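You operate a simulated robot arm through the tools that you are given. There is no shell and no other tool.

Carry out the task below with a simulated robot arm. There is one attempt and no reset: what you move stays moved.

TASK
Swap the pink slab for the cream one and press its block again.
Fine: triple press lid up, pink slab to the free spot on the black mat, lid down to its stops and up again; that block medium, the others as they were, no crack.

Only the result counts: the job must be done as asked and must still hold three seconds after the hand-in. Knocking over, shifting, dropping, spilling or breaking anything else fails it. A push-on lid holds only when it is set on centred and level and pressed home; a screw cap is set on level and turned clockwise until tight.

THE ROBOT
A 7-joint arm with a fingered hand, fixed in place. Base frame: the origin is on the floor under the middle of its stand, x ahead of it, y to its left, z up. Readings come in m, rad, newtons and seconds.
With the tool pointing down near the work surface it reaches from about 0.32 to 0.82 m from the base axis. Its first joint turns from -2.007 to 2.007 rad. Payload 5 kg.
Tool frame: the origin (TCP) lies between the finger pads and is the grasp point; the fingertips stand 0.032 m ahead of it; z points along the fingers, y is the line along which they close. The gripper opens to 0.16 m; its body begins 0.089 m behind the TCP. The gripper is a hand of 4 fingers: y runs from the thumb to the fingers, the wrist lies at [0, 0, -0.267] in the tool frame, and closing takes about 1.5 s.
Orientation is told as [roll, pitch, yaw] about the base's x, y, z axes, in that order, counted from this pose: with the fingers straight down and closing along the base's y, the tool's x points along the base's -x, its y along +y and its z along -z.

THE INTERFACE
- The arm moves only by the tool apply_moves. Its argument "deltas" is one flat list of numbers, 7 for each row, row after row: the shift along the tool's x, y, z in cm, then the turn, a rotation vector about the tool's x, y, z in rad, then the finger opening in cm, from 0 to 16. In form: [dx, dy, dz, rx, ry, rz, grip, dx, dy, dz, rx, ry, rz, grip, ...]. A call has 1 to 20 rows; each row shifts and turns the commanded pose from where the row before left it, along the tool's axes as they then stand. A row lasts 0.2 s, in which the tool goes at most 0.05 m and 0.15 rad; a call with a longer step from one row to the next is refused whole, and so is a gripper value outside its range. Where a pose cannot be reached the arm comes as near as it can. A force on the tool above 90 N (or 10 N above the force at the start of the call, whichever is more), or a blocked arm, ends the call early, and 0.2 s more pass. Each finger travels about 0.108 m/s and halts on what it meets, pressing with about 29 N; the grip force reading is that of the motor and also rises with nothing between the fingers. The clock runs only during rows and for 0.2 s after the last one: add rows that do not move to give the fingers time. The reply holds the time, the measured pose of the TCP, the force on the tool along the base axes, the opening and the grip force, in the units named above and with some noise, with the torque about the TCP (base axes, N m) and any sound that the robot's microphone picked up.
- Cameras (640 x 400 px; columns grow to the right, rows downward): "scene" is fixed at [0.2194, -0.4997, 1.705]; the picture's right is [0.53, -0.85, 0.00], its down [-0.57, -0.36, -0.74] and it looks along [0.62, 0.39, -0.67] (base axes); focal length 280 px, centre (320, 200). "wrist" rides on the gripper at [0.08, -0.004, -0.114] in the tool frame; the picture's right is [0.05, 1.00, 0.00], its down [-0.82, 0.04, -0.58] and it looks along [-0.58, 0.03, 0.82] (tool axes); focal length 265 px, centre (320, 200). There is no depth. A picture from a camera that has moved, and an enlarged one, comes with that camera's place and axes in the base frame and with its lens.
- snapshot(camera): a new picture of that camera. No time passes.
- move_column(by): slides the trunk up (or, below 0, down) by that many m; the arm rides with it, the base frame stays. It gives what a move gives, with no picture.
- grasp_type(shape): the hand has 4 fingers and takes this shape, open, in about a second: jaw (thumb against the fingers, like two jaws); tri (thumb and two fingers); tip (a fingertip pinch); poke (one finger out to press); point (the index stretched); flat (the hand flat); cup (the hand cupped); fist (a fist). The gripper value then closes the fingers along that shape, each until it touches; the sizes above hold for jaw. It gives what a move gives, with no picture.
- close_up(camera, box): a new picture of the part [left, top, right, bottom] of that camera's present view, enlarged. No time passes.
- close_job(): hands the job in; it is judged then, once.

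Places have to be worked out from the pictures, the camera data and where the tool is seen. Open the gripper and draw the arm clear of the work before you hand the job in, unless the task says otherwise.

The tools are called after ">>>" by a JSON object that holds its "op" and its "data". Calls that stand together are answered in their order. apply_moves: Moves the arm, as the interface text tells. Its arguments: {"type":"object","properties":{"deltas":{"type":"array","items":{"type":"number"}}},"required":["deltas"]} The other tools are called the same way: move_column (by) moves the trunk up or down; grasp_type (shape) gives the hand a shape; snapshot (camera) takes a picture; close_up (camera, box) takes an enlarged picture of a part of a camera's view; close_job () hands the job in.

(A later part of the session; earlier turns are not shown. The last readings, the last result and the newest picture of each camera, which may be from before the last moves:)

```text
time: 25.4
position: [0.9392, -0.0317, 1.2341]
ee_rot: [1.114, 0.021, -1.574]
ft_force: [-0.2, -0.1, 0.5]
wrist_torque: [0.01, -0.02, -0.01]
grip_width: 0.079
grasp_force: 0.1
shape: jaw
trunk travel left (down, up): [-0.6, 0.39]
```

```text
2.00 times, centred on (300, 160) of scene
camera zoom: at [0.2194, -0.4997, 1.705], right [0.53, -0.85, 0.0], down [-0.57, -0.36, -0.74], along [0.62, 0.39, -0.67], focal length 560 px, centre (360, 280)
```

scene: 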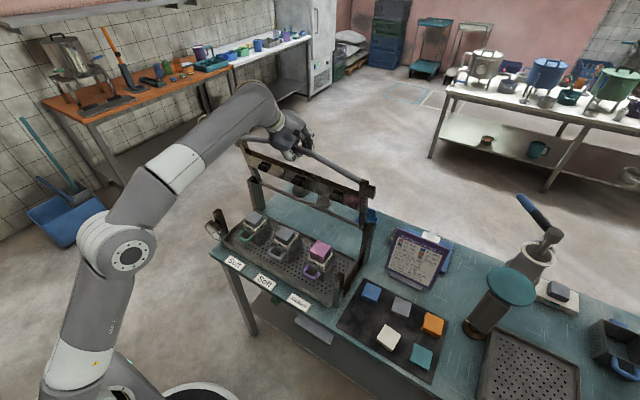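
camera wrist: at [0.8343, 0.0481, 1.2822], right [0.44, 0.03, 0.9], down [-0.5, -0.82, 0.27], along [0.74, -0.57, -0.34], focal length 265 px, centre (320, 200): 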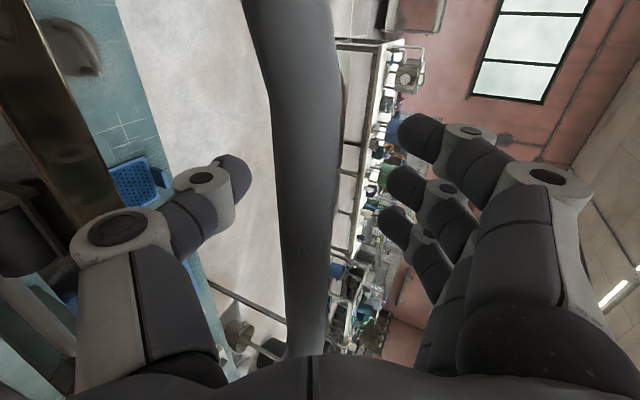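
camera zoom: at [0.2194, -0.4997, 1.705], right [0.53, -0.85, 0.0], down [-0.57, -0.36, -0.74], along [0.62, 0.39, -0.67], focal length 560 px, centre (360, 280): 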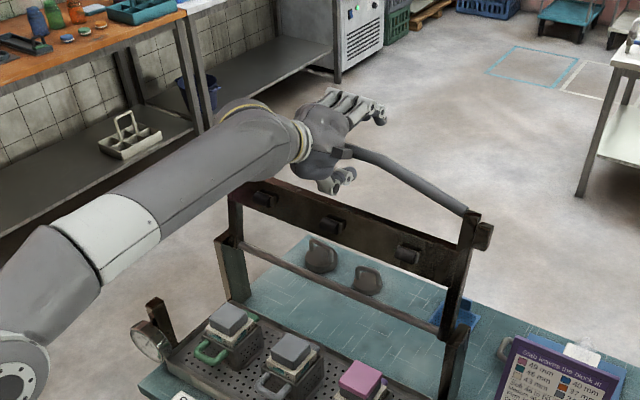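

The lid stays put with the hand open. I withdraw straight back along the finger axis.

>>> {"op": "apply_moves", "data": {"deltas": [0, 0, -2, 0, 0, 0, 8, 0, 0, -3, 0, 0, 0, 8, 0, 0, -3, 0, 0, 0, 8, 0, 0, -3, 0, 0, 0, 8, 0, 0, -3, 0, 0, 0, 8]}}

>>> {"op": "snapshot", "data": {"camera": "scene"}}

>>> {"op": "snapshot", "data": {"camera": "wrist"}}

```text
time: 26.6
position: [0.8109, -0.0304, 1.2959]
ee_rot: [1.115, 0.021, -1.575]
ft_force: [-0.7, 1.1, -0.1]
wrist_torque: [-0.02, 0.01, 0.0]
grip_width: 0.0793
grasp_force: 0.1
shape: jaw
trunk travel left (down, up): [-0.6, 0.39]
```

```text
taken
```

scene: 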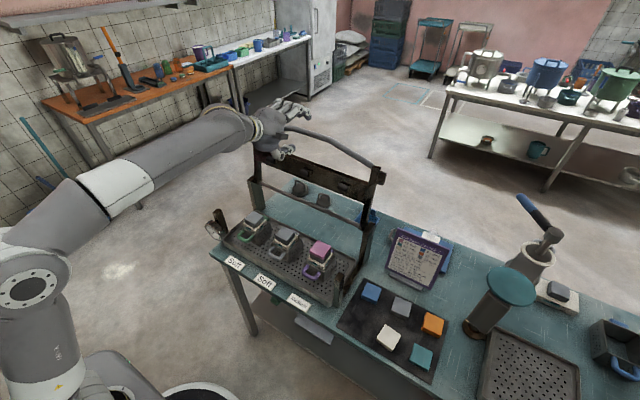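

```text
taken
camera wrist: at [0.7071, 0.0501, 1.3444], right [0.44, 0.03, 0.9], down [-0.5, -0.82, 0.27], along [0.74, -0.57, -0.34], focal length 265 px, centre (320, 200)
```

wrist: 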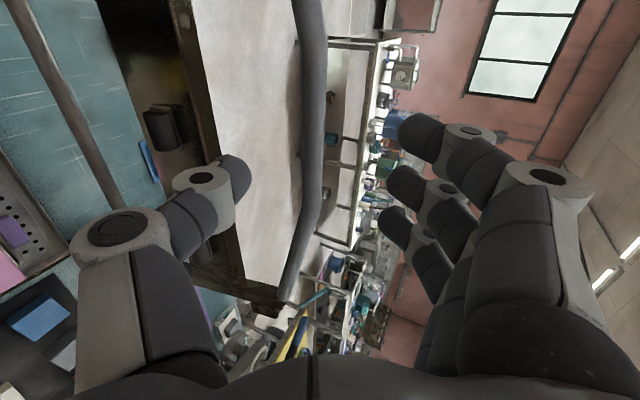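

The hand is free and the lid stands open. I draw back and up while turning the fingers down again.

>>> {"op": "apply_moves", "data": {"deltas": [0, -0.422, -3.134, 0.14, 0, 0, 8, 0, -0.855, -3.045, 0.14, 0, 0, 8, 0, -1.272, -2.894, 0.14, 0, 0, 8, 0, -1.664, -2.688, 0.14, 0, 0, 8, 0, -2.023, -2.431, 0.14, 0, 0, 8, 0, -2.342, -2.124, 0.14, 0, 0, 8, 0, -2.614, -1.778, 0.14, 0, 0, 8, 0, -2.838, -1.396, 0.135, 0, 0, 8]}}

>>> {"op": "snapshot", "data": {"camera": "wrist"}}

>>> {"op": "snapshot", "data": {"camera": "scene"}}

>>> {"op": "close_up", "data": {"camera": "scene", "box": [200, 200, 260, 250]}}

```text
time: 28.4
position: [0.6558, -0.015, 1.3186]
ee_rot: [0.28, 0.023, -1.575]
ft_force: [-0.2, -0.1, 0.7]
wrist_torque: [-0.02, 0.01, -0.01]
grip_width: 0.0796
grasp_force: 0.1
shape: jaw
out of reach, approached as far as the arm can: row 6, 7, 8
trunk travel left (down, up): [-0.6, 0.39]
```

```text
taken
camera wrist: at [0.6193, 0.0627, 1.4289], right [0.96, 0.04, 0.28], down [-0.12, -0.83, 0.55], along [0.25, -0.56, -0.79], focal length 265 px, centre (320, 200)
```

wrist: 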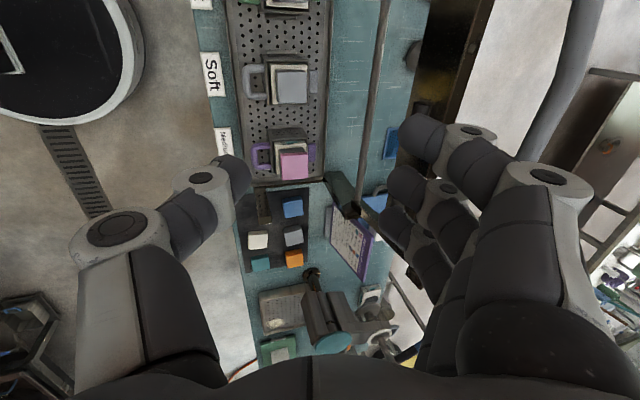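

```text
taken
```

scene: 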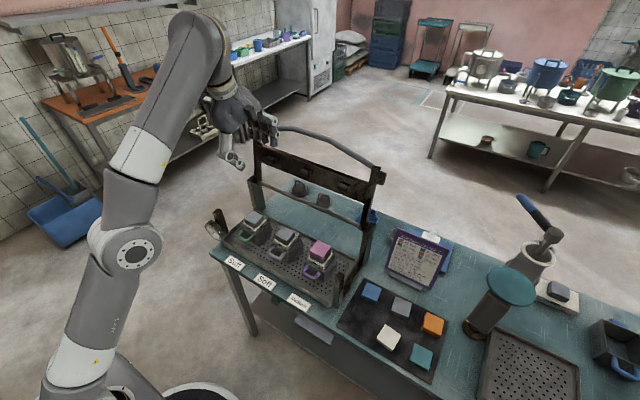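

```text
8.00 times, centred on (230, 225) of scene
camera zoom: at [0.2194, -0.4997, 1.705], right [0.53, -0.85, 0.0], down [-0.57, -0.36, -0.74], along [0.62, 0.39, -0.67], focal length 2240 px, centre (1040, 0)
```

zoom: 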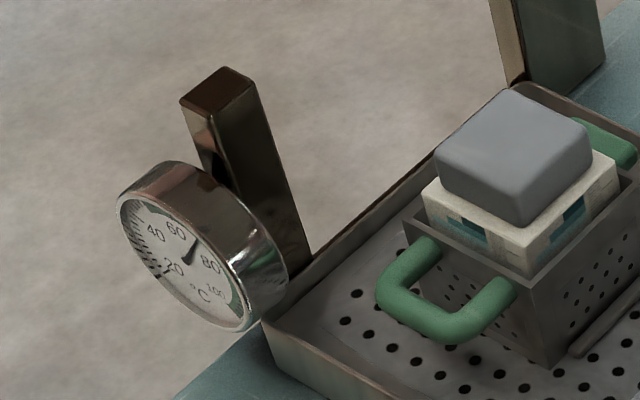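

The gauge now reads about 70 °C, which matches one lid lift. I level the hand to point straight down and come down somewhat toward the pink slab to look closely.

>>> {"op": "apply_moves", "data": {"deltas": [0, -0.553, 1.92, 0.14, 0, 0, 8, 0, -0.28, 1.98, 0.14, 0, 0, 8, -2, 0, 2.5, 0, 0.011, 0, 8, -2, 0, 2.5, 0, 0.011, 0, 8, -2, 0, 2.5, 0, 0, 0, 8, -2, 0, 2.5, 0, 0, 0, 8, -2, 0, 2, 0, 0, 0, 8]}}

>>> {"op": "snapshot", "data": {"camera": "wrist"}}

>>> {"op": "close_up", "data": {"camera": "scene", "box": [280, 220, 360, 300]}}

```text
time: 30.0
position: [0.6911, -0.1121, 1.1991]
ee_rot: [0.278, 0.043, -1.568]
ft_force: [0.8, -0.6, 0.2]
wrist_torque: [0.0, 0.0, 0.04]
grip_width: 0.0797
grasp_force: 0.0
shape: jaw
out of reach, approached as far as the arm can: row 1, 2
trunk travel left (down, up): [-0.6, 0.39]
```

```text
taken
camera wrist: at [0.6548, -0.0365, 1.3101], right [0.96, 0.04, 0.28], down [-0.12, -0.84, 0.53], along [0.25, -0.54, -0.8], focal length 265 px, centre (320, 200)
```

wrist: 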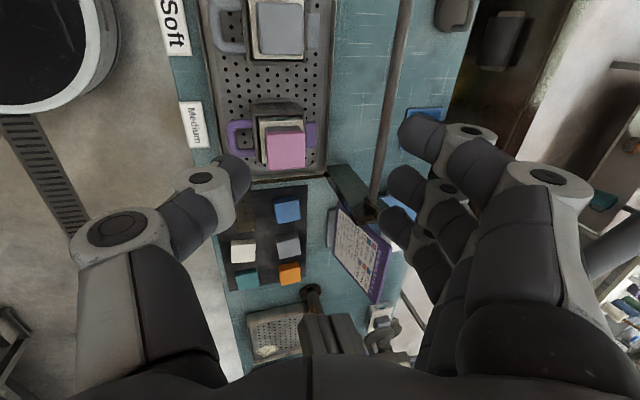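

```text
5.00 times, centred on (320, 260) of scene
camera zoom: at [0.2194, -0.4997, 1.705], right [0.53, -0.85, 0.0], down [-0.57, -0.36, -0.74], along [0.62, 0.39, -0.67], focal length 1400 px, centre (320, -100)
```

zoom: 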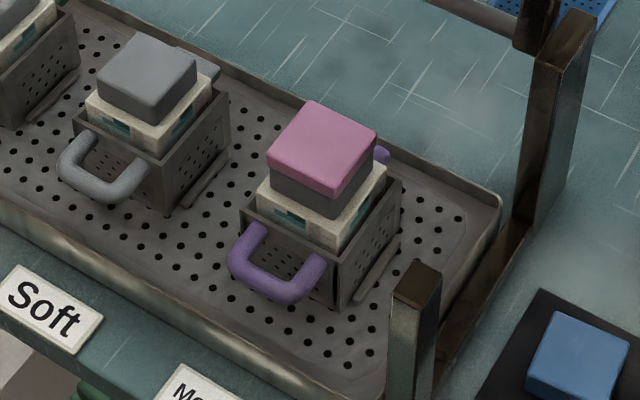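

The tilt correction was out of reach at that height, so roll is still 0.28. I zoom on the pink slab from the wrist camera before re-levelling.

>>> {"op": "close_up", "data": {"camera": "wrist", "box": [200, 80, 350, 180]}}

>>> {"op": "close_up", "data": {"camera": "wrist", "box": [200, 170, 350, 300]}}

```text
4.00 times, centred on (275, 130) of wrist
camera zoom: at [0.6548, -0.0365, 1.3101], right [0.96, 0.04, 0.28], down [-0.12, -0.84, 0.53], along [0.25, -0.54, -0.8], focal length 1062 px, centre (500, 480)
```

zoom: 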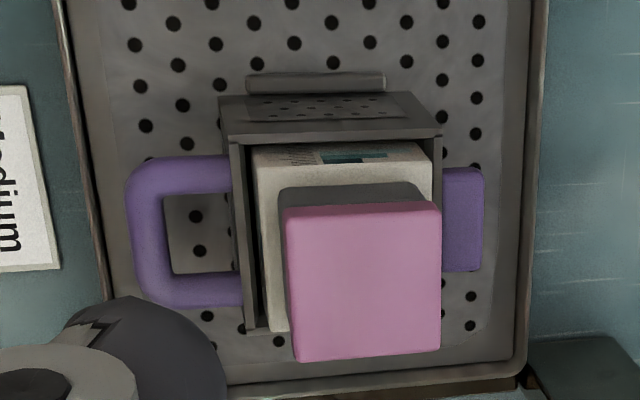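

```text
3.08 times, centred on (275, 235) of wrist
camera zoom: at [0.6548, -0.0365, 1.3101], right [0.96, 0.04, 0.28], down [-0.12, -0.84, 0.53], along [0.25, -0.54, -0.8], focal length 817 px, centre (458, 92)
```

zoom: 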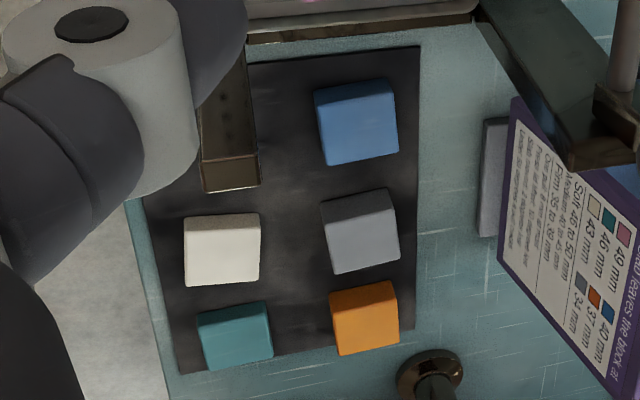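

The pink slab (about 5.6 cm square, ~1.5 cm thick) lies on a dark plate with its top at about (0.715, −0.192, 0.939). I descend and level the hand above it with 10 cm to spare.

>>> {"op": "apply_moves", "data": {"deltas": [-2, -0.823, 2.886, 0, 0, 0, 8, -2, -0.823, 2.886, 0, 0, 0, 8, -2, -0.823, 2.886, 0, 0, 0, 8, -2, -0.823, 2.886, 0, 0, 0, 8, 0, 1.2, 0, 0.139, -0.021, 0, 8, 0, 1.2, 0, 0.139, -0.021, 0, 8]}}

>>> {"op": "snapshot", "data": {"camera": "wrist"}}

>>> {"op": "close_up", "data": {"camera": "scene", "box": [260, 150, 400, 310]}}

```text
time: 31.4
position: [0.7146, -0.1866, 1.0793]
ee_rot: [-0.002, 0.0, -1.574]
ft_force: [0.1, 0.3, 0.7]
wrist_torque: [0.01, -0.01, -0.01]
grip_width: 0.0799
grasp_force: 0.0
shape: jaw
trunk travel left (down, up): [-0.6, 0.39]
```

```text
taken
camera wrist: at [0.7107, -0.1073, 1.1942], right [1.0, 0.05, 0.0], down [0.04, -0.82, 0.58], along [0.03, -0.58, -0.82], focal length 265 px, centre (320, 200)
```

wrist: 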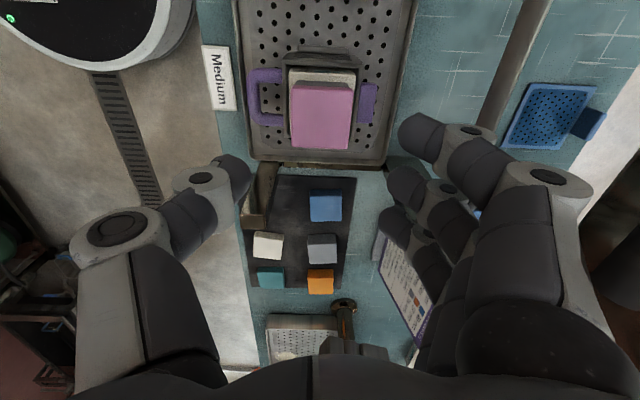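

```text
2.50 times, centred on (330, 230) of scene
camera zoom: at [0.2194, -0.4997, 1.705], right [0.53, -0.85, 0.0], down [-0.57, -0.36, -0.74], along [0.62, 0.39, -0.67], focal length 700 px, centre (295, 125)
```

zoom: 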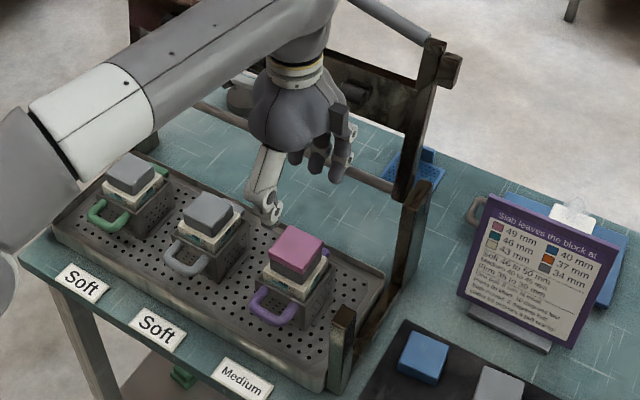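

The hand points straight down. I take a close-up to refine the pink slab's centre and edges.

>>> {"op": "close_up", "data": {"camera": "wrist", "box": [240, 40, 400, 160]}}

>>> {"op": "close_up", "data": {"camera": "scene", "box": [290, 230, 350, 280]}}

```text
3.33 times, centred on (320, 100) of wrist
camera zoom: at [0.7107, -0.1073, 1.1942], right [1.0, 0.05, 0.0], down [0.04, -0.82, 0.58], along [0.03, -0.58, -0.82], focal length 885 px, centre (320, 533)
```

zoom: 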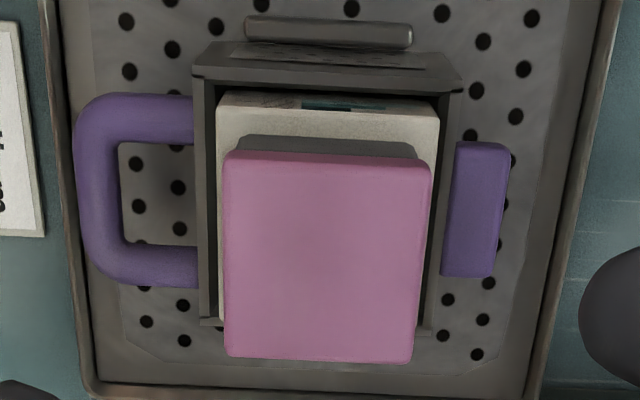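

```text
8.00 times, centred on (320, 255) of scene
camera zoom: at [0.2194, -0.4997, 1.705], right [0.53, -0.85, 0.0], down [-0.57, -0.36, -0.74], along [0.62, 0.39, -0.67], focal length 2240 px, centre (320, -240)
```

zoom: 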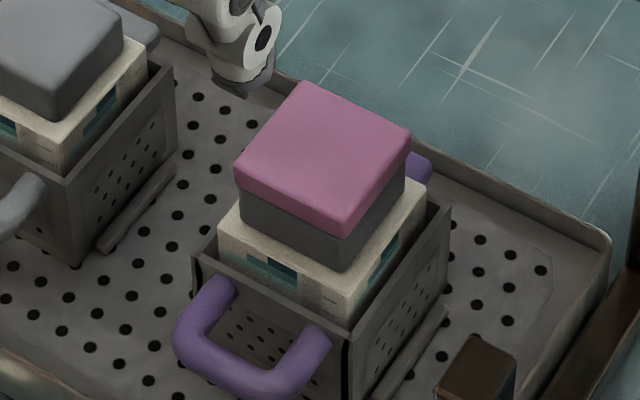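

Refined estimate: slab centre ≈ (0.7166, −0.189), top z ≈ 0.942, pink layer ≈ 1 cm thick. I descend to TCP z ≈ 0.978 so the tips are just about level with its top, then look.

>>> {"op": "apply_moves", "data": {"deltas": [-0.25, 0.2, 2.5, 0, 0, 0, 8.5, 0, 0, 2.5, 0, 0, 0, 8.5, 0, 0, 2.5, 0, 0, 0, 8.5, 0, 0, 1.6, 0, 0, 0, 8.5, 0, 0, 1, 0, 0, 0, 8.5]}}

>>> {"op": "snapshot", "data": {"camera": "wrist"}}

>>> {"op": "close_up", "data": {"camera": "scene", "box": [290, 220, 350, 270]}}

```text
time: 32.6
position: [0.7175, -0.1881, 0.9801]
ee_rot: [0.0, 0.002, -1.571]
ft_force: [-0.1, 0.5, 0.2]
wrist_torque: [0.02, 0.02, 0.0]
grip_width: 0.0842
grasp_force: 0.0
shape: jaw
trunk travel left (down, up): [-0.6, 0.39]
```

```text
taken
camera wrist: at [0.7122, -0.1079, 1.0941], right [1.0, 0.05, 0.0], down [0.04, -0.82, 0.58], along [0.03, -0.58, -0.82], focal length 265 px, centre (320, 200)
```

wrist: 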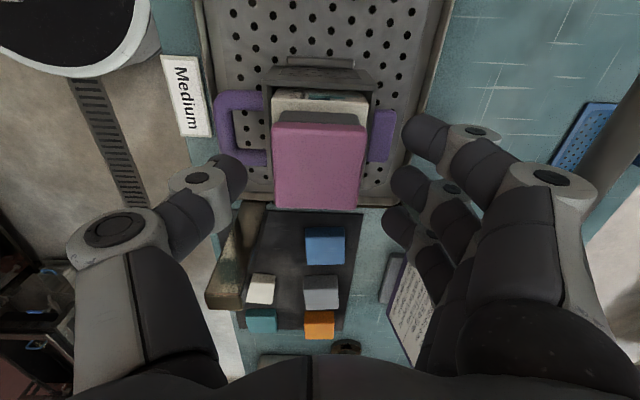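

```text
8.00 times, centred on (320, 245) of scene
camera zoom: at [0.2194, -0.4997, 1.705], right [0.53, -0.85, 0.0], down [-0.57, -0.36, -0.74], along [0.62, 0.39, -0.67], focal length 2240 px, centre (320, -160)
```

zoom: 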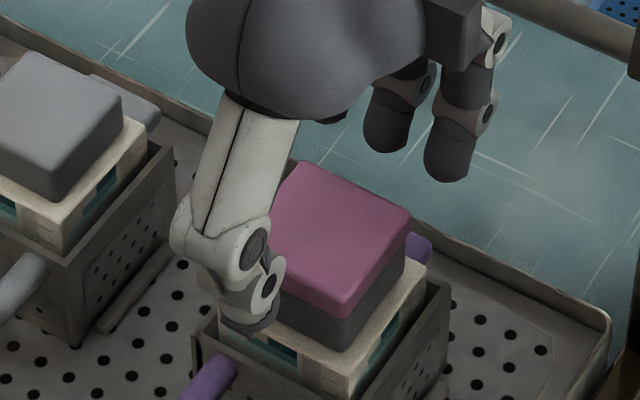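

Relative to the slab in the scene view, the thumb tip already reaches about the lower edge of the pink layer. I close slowly toward 5 cm here and see whether the fingers stop on the slab.

>>> {"op": "apply_moves", "data": {"deltas": [0, 0, 0, 0, 0, 0, 7.5, 0, 0, 0, 0, 0, 0, 6.8, 0, 0, 0, 0, 0, 0, 6.3, 0, 0, 0, 0, 0, 0, 5.8, 0, 0, 0, 0, 0, 0, 5.3, 0, 0, 0, 0, 0, 0, 5, 0, 0, 0, 0, 0, 0, 5]}}

>>> {"op": "snapshot", "data": {"camera": "wrist"}}

>>> {"op": "close_up", "data": {"camera": "scene", "box": [290, 220, 350, 270]}}

```text
time: 34.2
position: [0.7161, -0.1879, 0.9799]
ee_rot: [0.0, 0.001, -1.574]
ft_force: [0.3, 0.0, -0.6]
wrist_torque: [0.0, 0.02, 0.01]
grip_width: 0.0503
grasp_force: 0.1
shape: jaw
trunk travel left (down, up): [-0.6, 0.39]
```

```text
taken
camera wrist: at [0.7122, -0.1079, 1.0942], right [1.0, 0.05, 0.0], down [0.04, -0.82, 0.58], along [0.03, -0.58, -0.82], focal length 265 px, centre (320, 200)
```

wrist: 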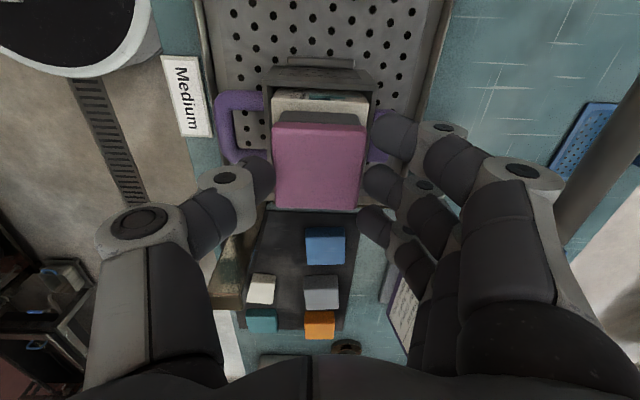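

```text
8.00 times, centred on (320, 245) of scene
camera zoom: at [0.2194, -0.4997, 1.705], right [0.53, -0.85, 0.0], down [-0.57, -0.36, -0.74], along [0.62, 0.39, -0.67], focal length 2240 px, centre (320, -160)
```

zoom: 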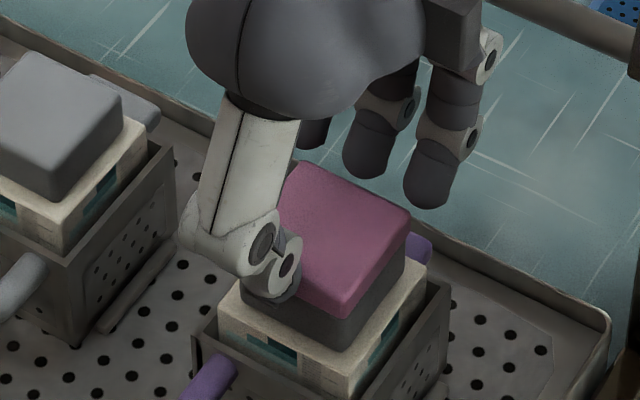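

No contact yet at 5 cm; the fingers on the far side overlap the slab by only ~4 mm while the thumb overlaps ~8 mm. I reopen slightly, lower 4 mm, and close again until contact.

>>> {"op": "apply_moves", "data": {"deltas": [0, 0, 0, 0, 0, 0, 6.5, 0, 0, 0, 0, 0, 0, 6.5, 0, 0, 0.4, 0, 0, 0, 6.5, 0, 0, 0, 0, 0, 0, 5.5, 0, 0, 0, 0, 0, 0, 5, 0, 0, 0, 0, 0, 0, 4.5, 0, 0, 0, 0, 0, 0, 4.5]}}

>>> {"op": "snapshot", "data": {"camera": "wrist"}}

>>> {"op": "close_up", "data": {"camera": "scene", "box": [290, 220, 350, 270]}}

```text
time: 35.8
position: [0.7155, -0.1879, 0.9802]
ee_rot: [0.005, 0.0, -1.574]
ft_force: [0.4, 0.1, 19.1]
wrist_torque: [0.02, 0.24, 0.06]
grip_width: 0.0346
grasp_force: 28.9
shape: jaw
trunk travel left (down, up): [-0.6, 0.39]
```

```text
taken
camera wrist: at [0.7107, -0.1079, 1.094], right [1.0, 0.05, 0.01], down [0.04, -0.82, 0.58], along [0.03, -0.58, -0.82], focal length 265 px, centre (320, 200)
```

wrist: 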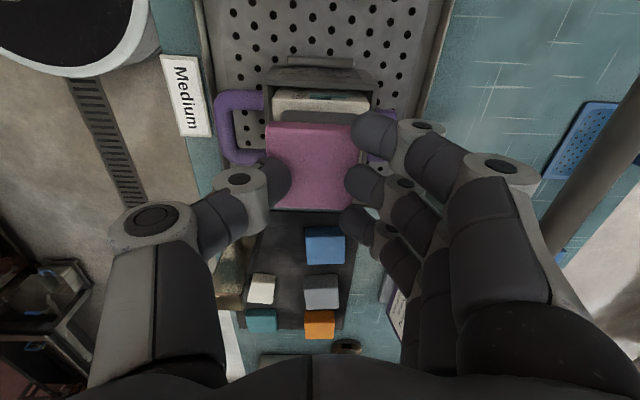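

```text
8.00 times, centred on (320, 245) of scene
camera zoom: at [0.2194, -0.4997, 1.705], right [0.53, -0.85, 0.0], down [-0.57, -0.36, -0.74], along [0.62, 0.39, -0.67], focal length 2240 px, centre (320, -160)
```

zoom: 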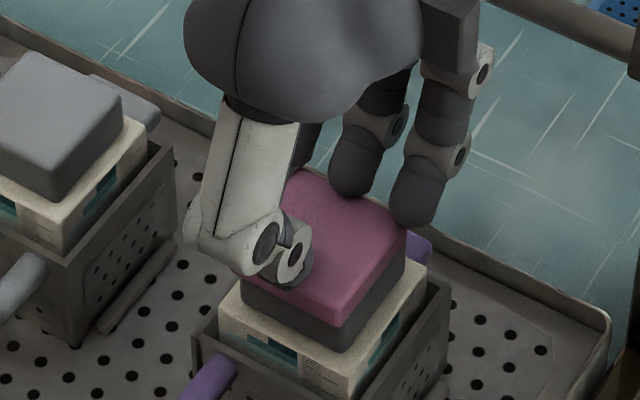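

The rounded fingertips are riding on the slab's top edge (19 N upward), so I am too high. I open again immediately and check the slab.

>>> {"op": "apply_moves", "data": {"deltas": [0, 0, 0, 0, 0, 0, 5.5, 0, 0, 0, 0, 0, 0, 7, 0, 0, -0.3, 0, 0, 0, 7.5, 0, 0, 0, 0, 0, 0, 7.5]}}

>>> {"op": "close_up", "data": {"camera": "scene", "box": [290, 220, 350, 270]}}

>>> {"op": "close_up", "data": {"camera": "wrist", "box": [220, 80, 420, 240]}}

```text
time: 36.8
position: [0.7145, -0.1891, 0.9784]
ee_rot: [0.001, 0.002, -1.574]
ft_force: [1.2, -0.9, 0.3]
wrist_torque: [-0.03, 0.02, 0.0]
grip_width: 0.0742
grasp_force: 0.0
shape: jaw
trunk travel left (down, up): [-0.6, 0.39]
```

```text
8.00 times, centred on (320, 245) of scene
camera zoom: at [0.2194, -0.4997, 1.705], right [0.53, -0.85, 0.0], down [-0.57, -0.36, -0.74], along [0.62, 0.39, -0.67], focal length 2240 px, centre (320, -160)
```

zoom: 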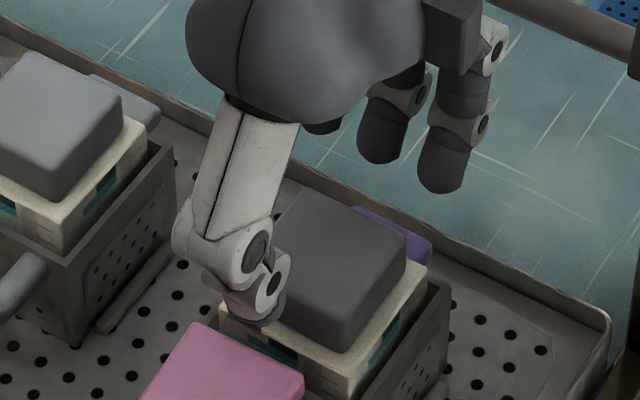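

```text
2.50 times, centred on (320, 160) of wrist
camera zoom: at [0.7112, -0.1085, 1.0933], right [1.0, 0.05, 0.0], down [0.04, -0.82, 0.58], along [0.03, -0.58, -0.82], focal length 664 px, centre (320, 300)
```

zoom: 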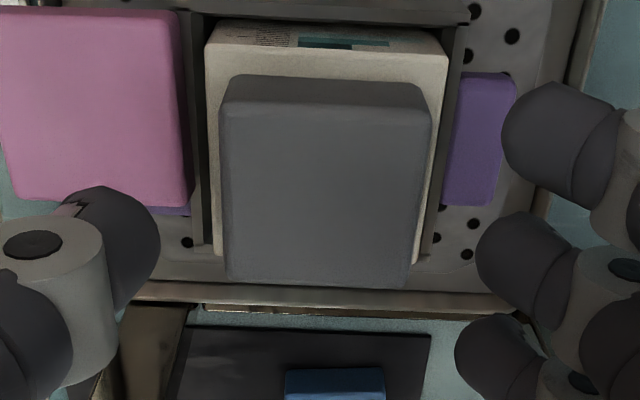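

The slab was dragged off forward when the fingers opened; I need to see where it lies now.

>>> {"op": "snapshot", "data": {"camera": "scene"}}

>>> {"op": "close_up", "data": {"camera": "scene", "box": [270, 230, 350, 300]}}

>>> {"op": "snapshot", "data": {"camera": "wrist"}}

```text
taken
```

scene: 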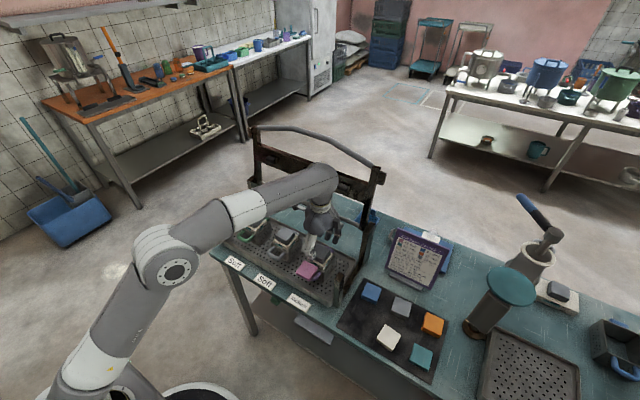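

```text
5.71 times, centred on (310, 265) of scene
camera zoom: at [0.2194, -0.4997, 1.705], right [0.53, -0.85, 0.0], down [-0.57, -0.36, -0.74], along [0.62, 0.39, -0.67], focal length 1600 px, centre (377, -171)
```

zoom: 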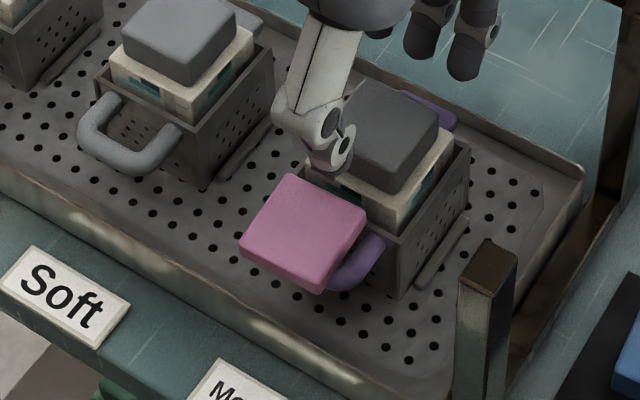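

```text
taken
camera wrist: at [0.7112, -0.1085, 1.0933], right [1.0, 0.05, 0.0], down [0.04, -0.82, 0.58], along [0.03, -0.58, -0.82], focal length 265 px, centre (320, 200)
```

wrist: 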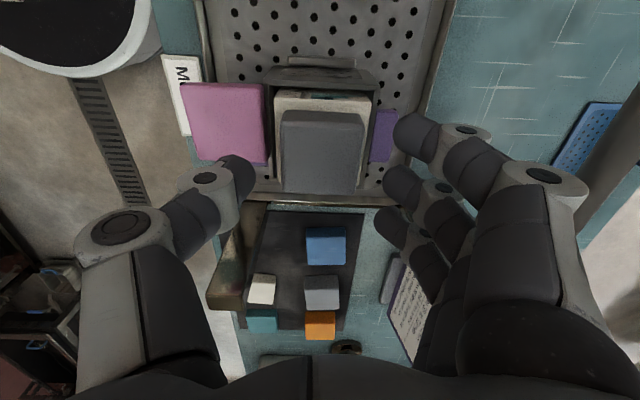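

It looks like it may be resting on the box's front handle or still moving. I let a moment pass without moving and look again.

>>> {"op": "apply_moves", "data": {"deltas": [0, 0, 0, 0, 0, 0, 7.5, 0, 0, 0, 0, 0, 0, 7.5, 0, 0, 0, 0, 0, 0, 7.5]}}

>>> {"op": "snapshot", "data": {"camera": "wrist"}}

>>> {"op": "close_up", "data": {"camera": "scene", "box": [270, 230, 350, 300]}}

>>> {"op": "close_up", "data": {"camera": "scene", "box": [200, 200, 260, 250]}}

```text
time: 37.6
position: [0.7153, -0.1887, 0.98]
ee_rot: [0.001, 0.003, -1.574]
ft_force: [0.5, -0.5, -0.2]
wrist_torque: [0.0, 0.01, 0.0]
grip_width: 0.0743
grasp_force: 0.1
shape: jaw
trunk travel left (down, up): [-0.6, 0.39]
```

```text
taken
camera wrist: at [0.7114, -0.1084, 1.0936], right [1.0, 0.05, 0.0], down [0.04, -0.82, 0.58], along [0.03, -0.58, -0.82], focal length 265 px, centre (320, 200)
```

wrist: 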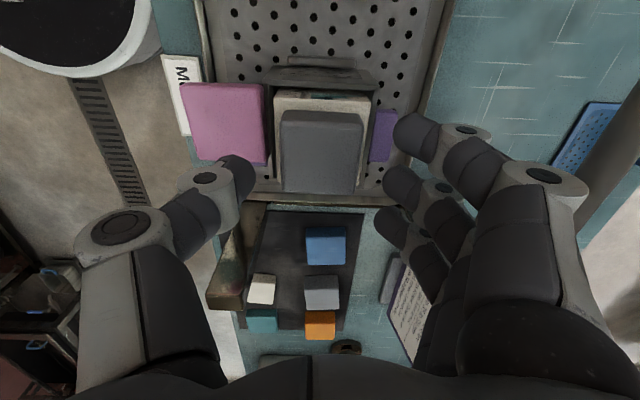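

```text
5.71 times, centred on (310, 265) of scene
camera zoom: at [0.2194, -0.4997, 1.705], right [0.53, -0.85, 0.0], down [-0.57, -0.36, -0.74], along [0.62, 0.39, -0.67], focal length 1600 px, centre (377, -171)
```

zoom: 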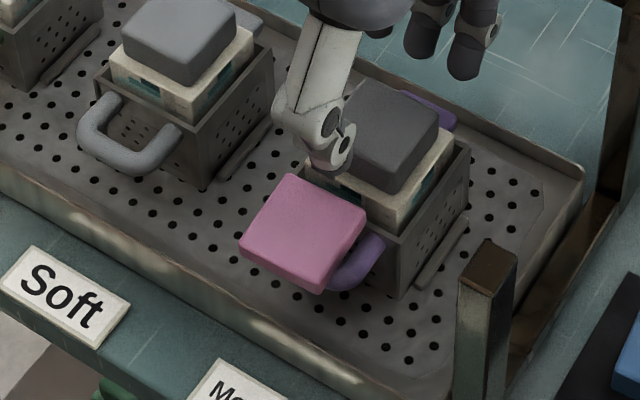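

```text
8.00 times, centred on (230, 225) of scene
camera zoom: at [0.2194, -0.4997, 1.705], right [0.53, -0.85, 0.0], down [-0.57, -0.36, -0.74], along [0.62, 0.39, -0.67], focal length 2240 px, centre (1040, 0)
```

zoom: 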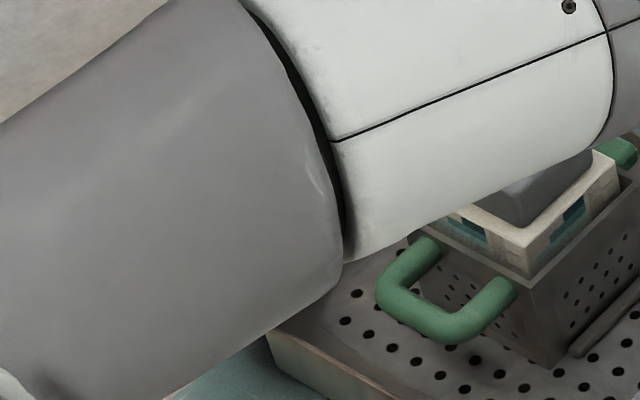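

The pink slab rests level and still on the purple front handle of its box, around (0.646, −0.18), top z ≈ 0.90; the plate and block look unmoved. I raise the hand straight up to inspect from a better angle.

>>> {"op": "apply_moves", "data": {"deltas": [0, 0, -1, 0, 0, 0, 7.5, 0, 0, -3, 0, 0, 0, 7.5, 0, 0, -3, 0, 0, 0, 7.5, 0, 0, -3, 0, 0, 0, 7.5, 3, -3, 0, 0, 0, 0, 7.5, 3, -3, 0, 0, 0, 0, 7.5]}}

>>> {"op": "snapshot", "data": {"camera": "wrist"}}

>>> {"op": "close_up", "data": {"camera": "scene", "box": [270, 220, 350, 290]}}

```text
time: 39.0
position: [0.6528, -0.1291, 1.0801]
ee_rot: [0.001, 0.001, -1.575]
ft_force: [0.6, 0.0, 0.8]
wrist_torque: [-0.06, -0.02, 0.01]
grip_width: 0.0743
grasp_force: 0.0
shape: jaw
trunk travel left (down, up): [-0.6, 0.39]
```

```text
taken
camera wrist: at [0.6486, -0.0479, 1.1948], right [1.0, 0.05, 0.0], down [0.04, -0.82, 0.58], along [0.03, -0.58, -0.82], focal length 265 px, centre (320, 200)
```

wrist: 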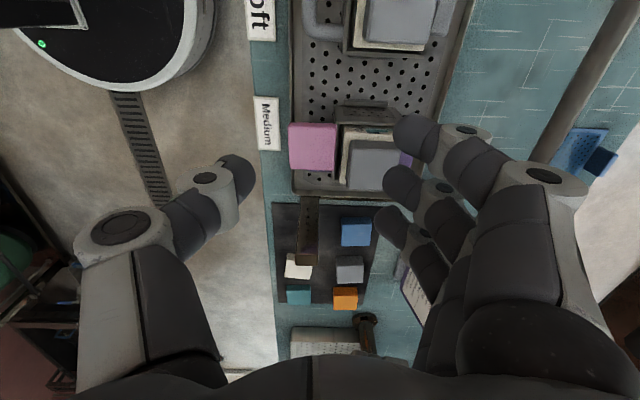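

```text
5.71 times, centred on (310, 255) of scene
camera zoom: at [0.2194, -0.4997, 1.705], right [0.53, -0.85, 0.0], down [-0.57, -0.36, -0.74], along [0.62, 0.39, -0.67], focal length 1600 px, centre (377, -114)
```

zoom: 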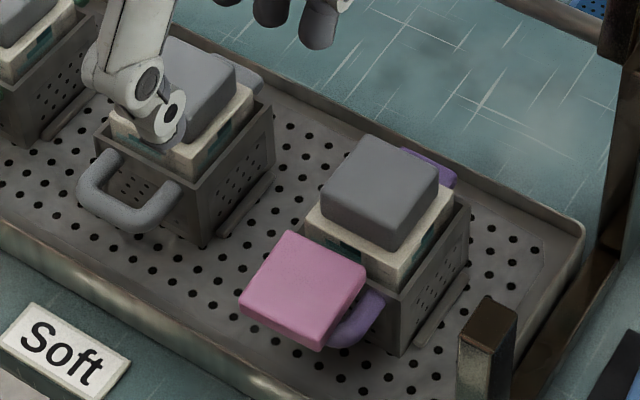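

I zoom in with the wrist camera on the slab on the handle.

>>> {"op": "close_up", "data": {"camera": "wrist", "box": [270, 90, 430, 200]}}

>>> {"op": "close_up", "data": {"camera": "scene", "box": [295, 240, 345, 282]}}

```text
3.64 times, centred on (350, 145) of wrist
camera zoom: at [0.6486, -0.0479, 1.1948], right [1.0, 0.05, 0.0], down [0.04, -0.82, 0.58], along [0.03, -0.58, -0.82], focal length 965 px, centre (211, 400)
```

zoom: 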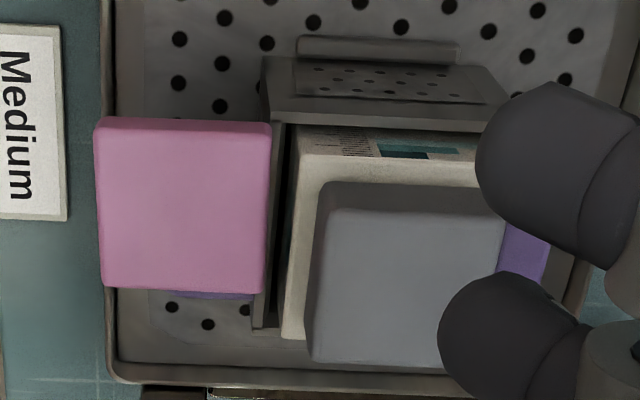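

```text
9.52 times, centred on (320, 261) of scene
camera zoom: at [0.2194, -0.4997, 1.705], right [0.53, -0.85, 0.0], down [-0.57, -0.36, -0.74], along [0.62, 0.39, -0.67], focal length 2666 px, centre (320, -381)
```

zoom: 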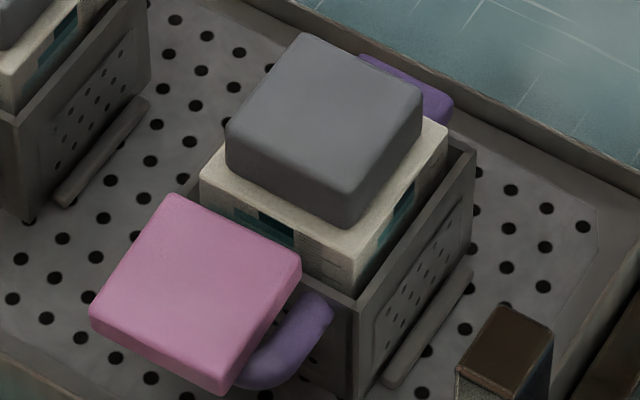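

The slab sits at about (0.647, −0.180), top z ≈ 0.897, 5.5 cm square, with its rear edge against the box wall; so I will grip it along y. I move over and turn the hand back to yaw 0 at safe height.

>>> {"op": "apply_moves", "data": {"deltas": [-2.55, -1.05, 0, 0, 0, 0, 7.5, -2.55, -1.05, 0, 0, 0, 0, 7.5, 0, 0, 0, 0, 0, -0.1428, 7.5, 0, 0, 0, 0, 0, -0.1428, 7.5, 0, 0, 0, 0, 0, -0.1428, 7.5, 0, 0, 0, 0, 0, -0.1428, 7.5, 0, 0, 0, 0, 0, -0.1428, 7.5, 0, 0, 0, 0, 0, -0.1428, 7.5, 0, 0, 0, 0, 0, -0.1428, 7.5, 0, 0, 0, 0, 0, -0.1428, 7.5, 0, 0, 0, 0, 0, -0.1428, 7.5, 0, 0, 0, 0, 0, -0.1428, 7.5, 0, 0, 0, 0, 0, -0.1428, 7.5]}}

>>> {"op": "snapshot", "data": {"camera": "wrist"}}

>>> {"op": "close_up", "data": {"camera": "scene", "box": [260, 200, 360, 280]}}

```text
time: 41.8
position: [0.6342, -0.1807, 1.0797]
ee_rot: [0.003, 0.001, 0.0]
ft_force: [-0.4, 0.1, -0.2]
wrist_torque: [-0.02, 0.03, 0.0]
grip_width: 0.0745
grasp_force: 0.1
shape: jaw
trunk travel left (down, up): [-0.6, 0.39]
```

```text
taken
camera wrist: at [0.5535, -0.1843, 1.1929], right [-0.05, 1.0, 0.0], down [0.82, 0.04, 0.58], along [0.58, 0.03, -0.82], focal length 265 px, centre (320, 200)
```

wrist: 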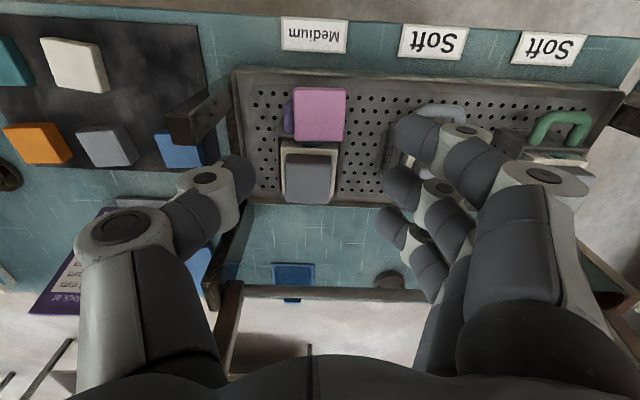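

```text
5.00 times, centred on (310, 240) of scene
camera zoom: at [0.2194, -0.4997, 1.705], right [0.53, -0.85, 0.0], down [-0.57, -0.36, -0.74], along [0.62, 0.39, -0.67], focal length 1400 px, centre (370, 0)
```

zoom: 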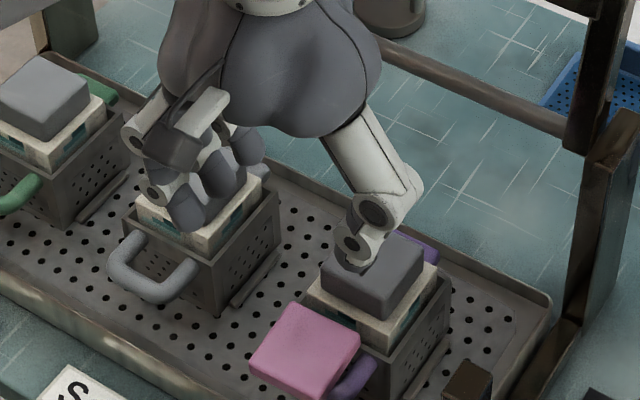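

The hand now closes along y, thumb toward the mat side. I zoom to re-measure the slab from this view.

>>> {"op": "close_up", "data": {"camera": "wrist", "box": [230, 60, 410, 210]}}

```text
2.67 times, centred on (320, 135) of wrist
camera zoom: at [0.5535, -0.1843, 1.1929], right [-0.05, 1.0, 0.0], down [0.82, 0.04, 0.58], along [0.58, 0.03, -0.82], focal length 708 px, centre (320, 373)
```

zoom: 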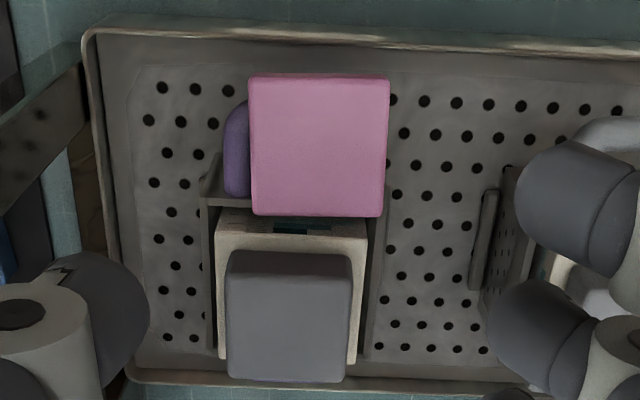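

The slab centre is (0.646, −0.179) and the handle protrudes ~1.4 cm on the thumb side. I descend with 7.5 cm opening to TCP z ≈ 0.935, just above, and look.

>>> {"op": "apply_moves", "data": {"deltas": [0.1, 0.1, 3, 0, 0, 0, 7.5, 0, 0, 3, 0, 0, 0, 7.5, 0, 0, 3, 0, 0, 0, 7.5, 0, 0, 3, 0, 0, 0, 7.5, 0, 0, 2, 0, 0, 0, 7.5]}}

>>> {"op": "snapshot", "data": {"camera": "wrist"}}

>>> {"op": "close_up", "data": {"camera": "scene", "box": [280, 220, 350, 280]}}

```text
time: 43.0
position: [0.6325, -0.1789, 0.9373]
ee_rot: [0.003, 0.001, -0.003]
ft_force: [-0.8, -0.1, -0.3]
wrist_torque: [0.03, -0.01, 0.01]
grip_width: 0.0747
grasp_force: 0.1
shape: jaw
trunk travel left (down, up): [-0.6, 0.39]
```

```text
taken
camera wrist: at [0.5523, -0.1826, 1.0521], right [-0.05, 1.0, 0.0], down [0.82, 0.04, 0.58], along [0.58, 0.03, -0.82], focal length 265 px, centre (320, 200)
```

wrist: 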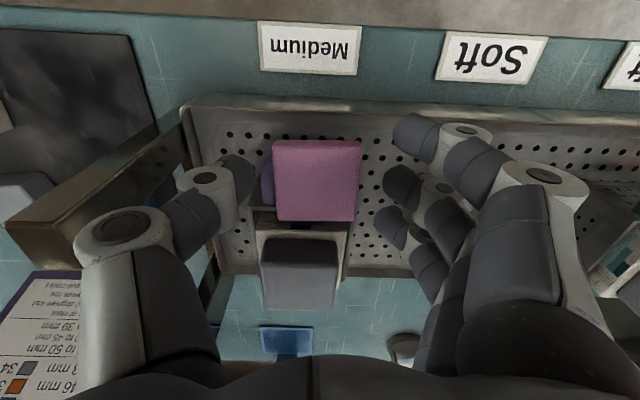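

```text
6.67 times, centred on (315, 250) of scene
camera zoom: at [0.2194, -0.4997, 1.705], right [0.53, -0.85, 0.0], down [-0.57, -0.36, -0.74], along [0.62, 0.39, -0.67], focal length 1866 px, centre (353, -133)
```

zoom: 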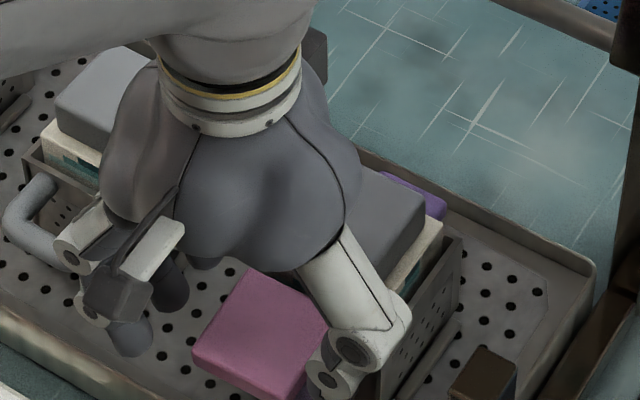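

Everything is lined up. I lower in small steps, watching for touch on the handle.

>>> {"op": "apply_moves", "data": {"deltas": [0, 0, 0.4, 0, 0, 0, 7.5, 0, 0, 0.4, 0, 0, 0, 7.5, 0, 0, 0.4, 0, 0, 0, 7.5]}}

>>> {"op": "close_up", "data": {"camera": "scene", "box": [290, 235, 350, 285]}}

>>> {"op": "close_up", "data": {"camera": "wrist", "box": [200, 100, 440, 250]}}

```text
time: 43.8
position: [0.6339, -0.1777, 0.9268]
ee_rot: [0.001, 0.0, -0.002]
ft_force: [-0.1, 0.6, 0.2]
wrist_torque: [0.03, 0.0, 0.04]
grip_width: 0.0745
grasp_force: 0.0
shape: jaw
trunk travel left (down, up): [-0.6, 0.39]
```

```text
8.00 times, centred on (320, 260) of scene
camera zoom: at [0.2194, -0.4997, 1.705], right [0.53, -0.85, 0.0], down [-0.57, -0.36, -0.74], along [0.62, 0.39, -0.67], focal length 2240 px, centre (320, -280)
```

zoom: 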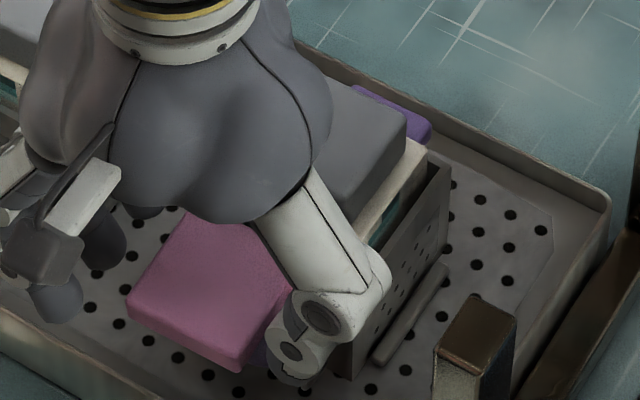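

```text
2.67 times, centred on (320, 175) of wrist
camera zoom: at [0.553, -0.183, 1.0408], right [-0.05, 1.0, 0.0], down [0.82, 0.04, 0.58], along [0.58, 0.03, -0.82], focal length 708 px, centre (320, 267)
```

zoom: 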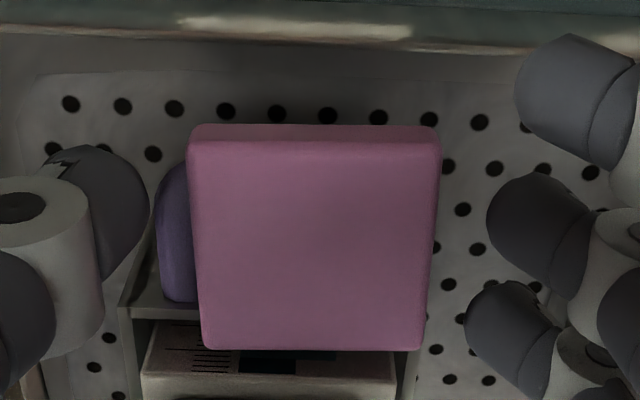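

No contact yet at z 0.927. I lower another 5 mm.

>>> {"op": "apply_moves", "data": {"deltas": [0, 0, 0.25, 0, 0, 0, 7.5, 0, 0, 0.25, 0, 0, 0, 7.5]}}

>>> {"op": "close_up", "data": {"camera": "scene", "box": [290, 235, 350, 285]}}

```text
time: 44.4
position: [0.634, -0.1791, 0.9221]
ee_rot: [0.001, 0.0, -0.003]
ft_force: [0.3, -0.6, -0.3]
wrist_torque: [-0.05, 0.04, -0.04]
grip_width: 0.0745
grasp_force: 0.0
shape: jaw
trunk travel left (down, up): [-0.6, 0.39]
```

```text
8.00 times, centred on (320, 260) of scene
camera zoom: at [0.2194, -0.4997, 1.705], right [0.53, -0.85, 0.0], down [-0.57, -0.36, -0.74], along [0.62, 0.39, -0.67], focal length 2240 px, centre (320, -280)
```

zoom: 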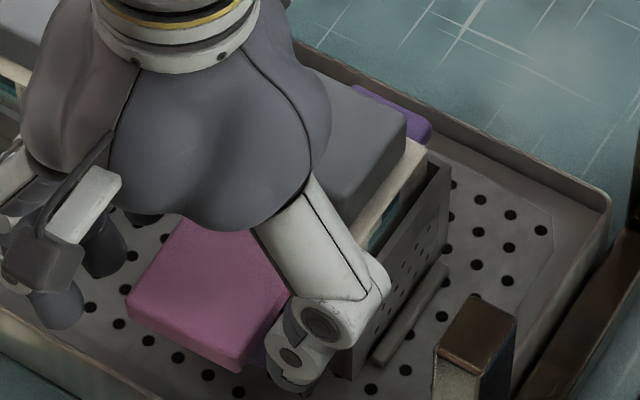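

The thumb tip should now be level with the slab's underside; to keep it from pushing the handle I raise 3 mm, then close gently to near slab width.

>>> {"op": "apply_moves", "data": {"deltas": [0, 0, -0.3, 0, 0, 0, 7.5, 0, 0, 0, 0, 0, 0, 6.8, 0, 0, 0, 0, 0, 0, 6.2, 0, 0, 0, 0, 0, 0, 5.8, 0, 0, 0, 0, 0, 0, 5.5]}}

>>> {"op": "close_up", "data": {"camera": "scene", "box": [290, 235, 350, 285]}}

>>> {"op": "close_up", "data": {"camera": "wrist", "box": [200, 100, 440, 250]}}

```text
time: 45.6
position: [0.6344, -0.1794, 0.9247]
ee_rot: [0.003, -0.002, -0.003]
ft_force: [-0.1, -0.4, -0.4]
wrist_torque: [0.0, 0.0, 0.02]
grip_width: 0.0559
grasp_force: 0.1
shape: jaw
trunk travel left (down, up): [-0.6, 0.39]
```

```text
8.00 times, centred on (320, 260) of scene
camera zoom: at [0.2194, -0.4997, 1.705], right [0.53, -0.85, 0.0], down [-0.57, -0.36, -0.74], along [0.62, 0.39, -0.67], focal length 2240 px, centre (320, -280)
```

zoom: 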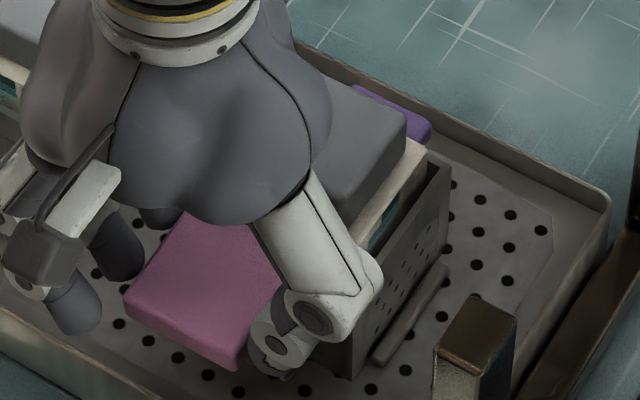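

```text
2.67 times, centred on (320, 175) of wrist
camera zoom: at [0.5534, -0.1825, 1.0389], right [-0.05, 1.0, 0.0], down [0.82, 0.04, 0.58], along [0.58, 0.03, -0.82], focal length 708 px, centre (320, 267)
```

zoom: 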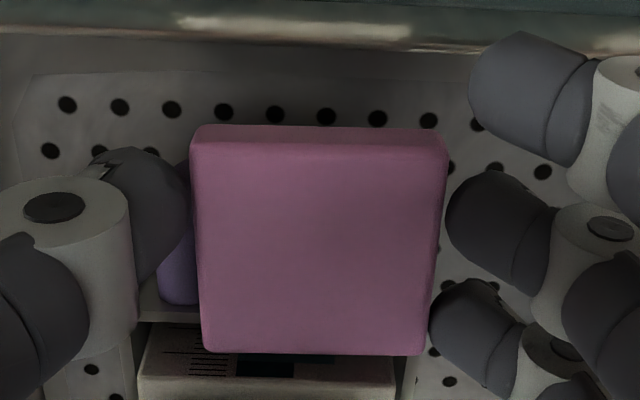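

Thumb and two fingers are about to touch both sides evenly. I close for a firm grip.

>>> {"op": "apply_moves", "data": {"deltas": [0, 0, 0, 0, 0, 0, 5.2, 0, 0, 0, 0, 0, 0, 4.9, 0, 0, 0, 0, 0, 0, 4.6, 0, 0, 0, 0, 0, 0, 4.6]}}

>>> {"op": "close_up", "data": {"camera": "scene", "box": [290, 235, 350, 285]}}

>>> {"op": "close_up", "data": {"camera": "wrist", "box": [200, 100, 440, 250]}}

```text
time: 46.6
position: [0.6343, -0.1777, 0.9257]
ee_rot: [0.002, -0.002, -0.003]
ft_force: [0.1, 0.6, -0.1]
wrist_torque: [-0.02, 0.03, 0.03]
grip_width: 0.0385
grasp_force: 27.4
shape: jaw
trunk travel left (down, up): [-0.6, 0.39]
```

```text
8.00 times, centred on (320, 260) of scene
camera zoom: at [0.2194, -0.4997, 1.705], right [0.53, -0.85, 0.0], down [-0.57, -0.36, -0.74], along [0.62, 0.39, -0.67], focal length 2240 px, centre (320, -280)
```

zoom: 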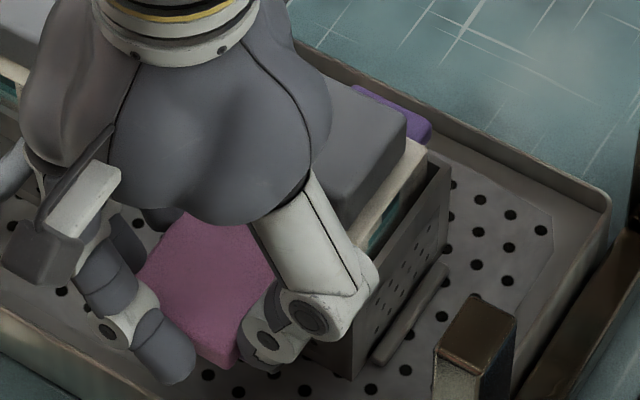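

```text
2.67 times, centred on (320, 175) of wrist
camera zoom: at [0.5534, -0.1825, 1.0388], right [-0.05, 1.0, 0.0], down [0.82, 0.04, 0.58], along [0.58, 0.03, -0.82], focal length 708 px, centre (320, 267)
```

zoom: 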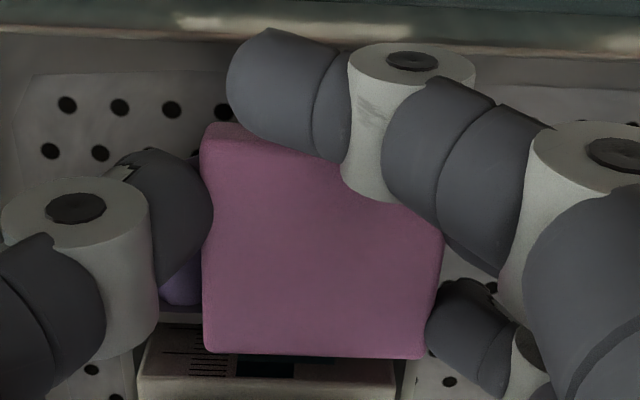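

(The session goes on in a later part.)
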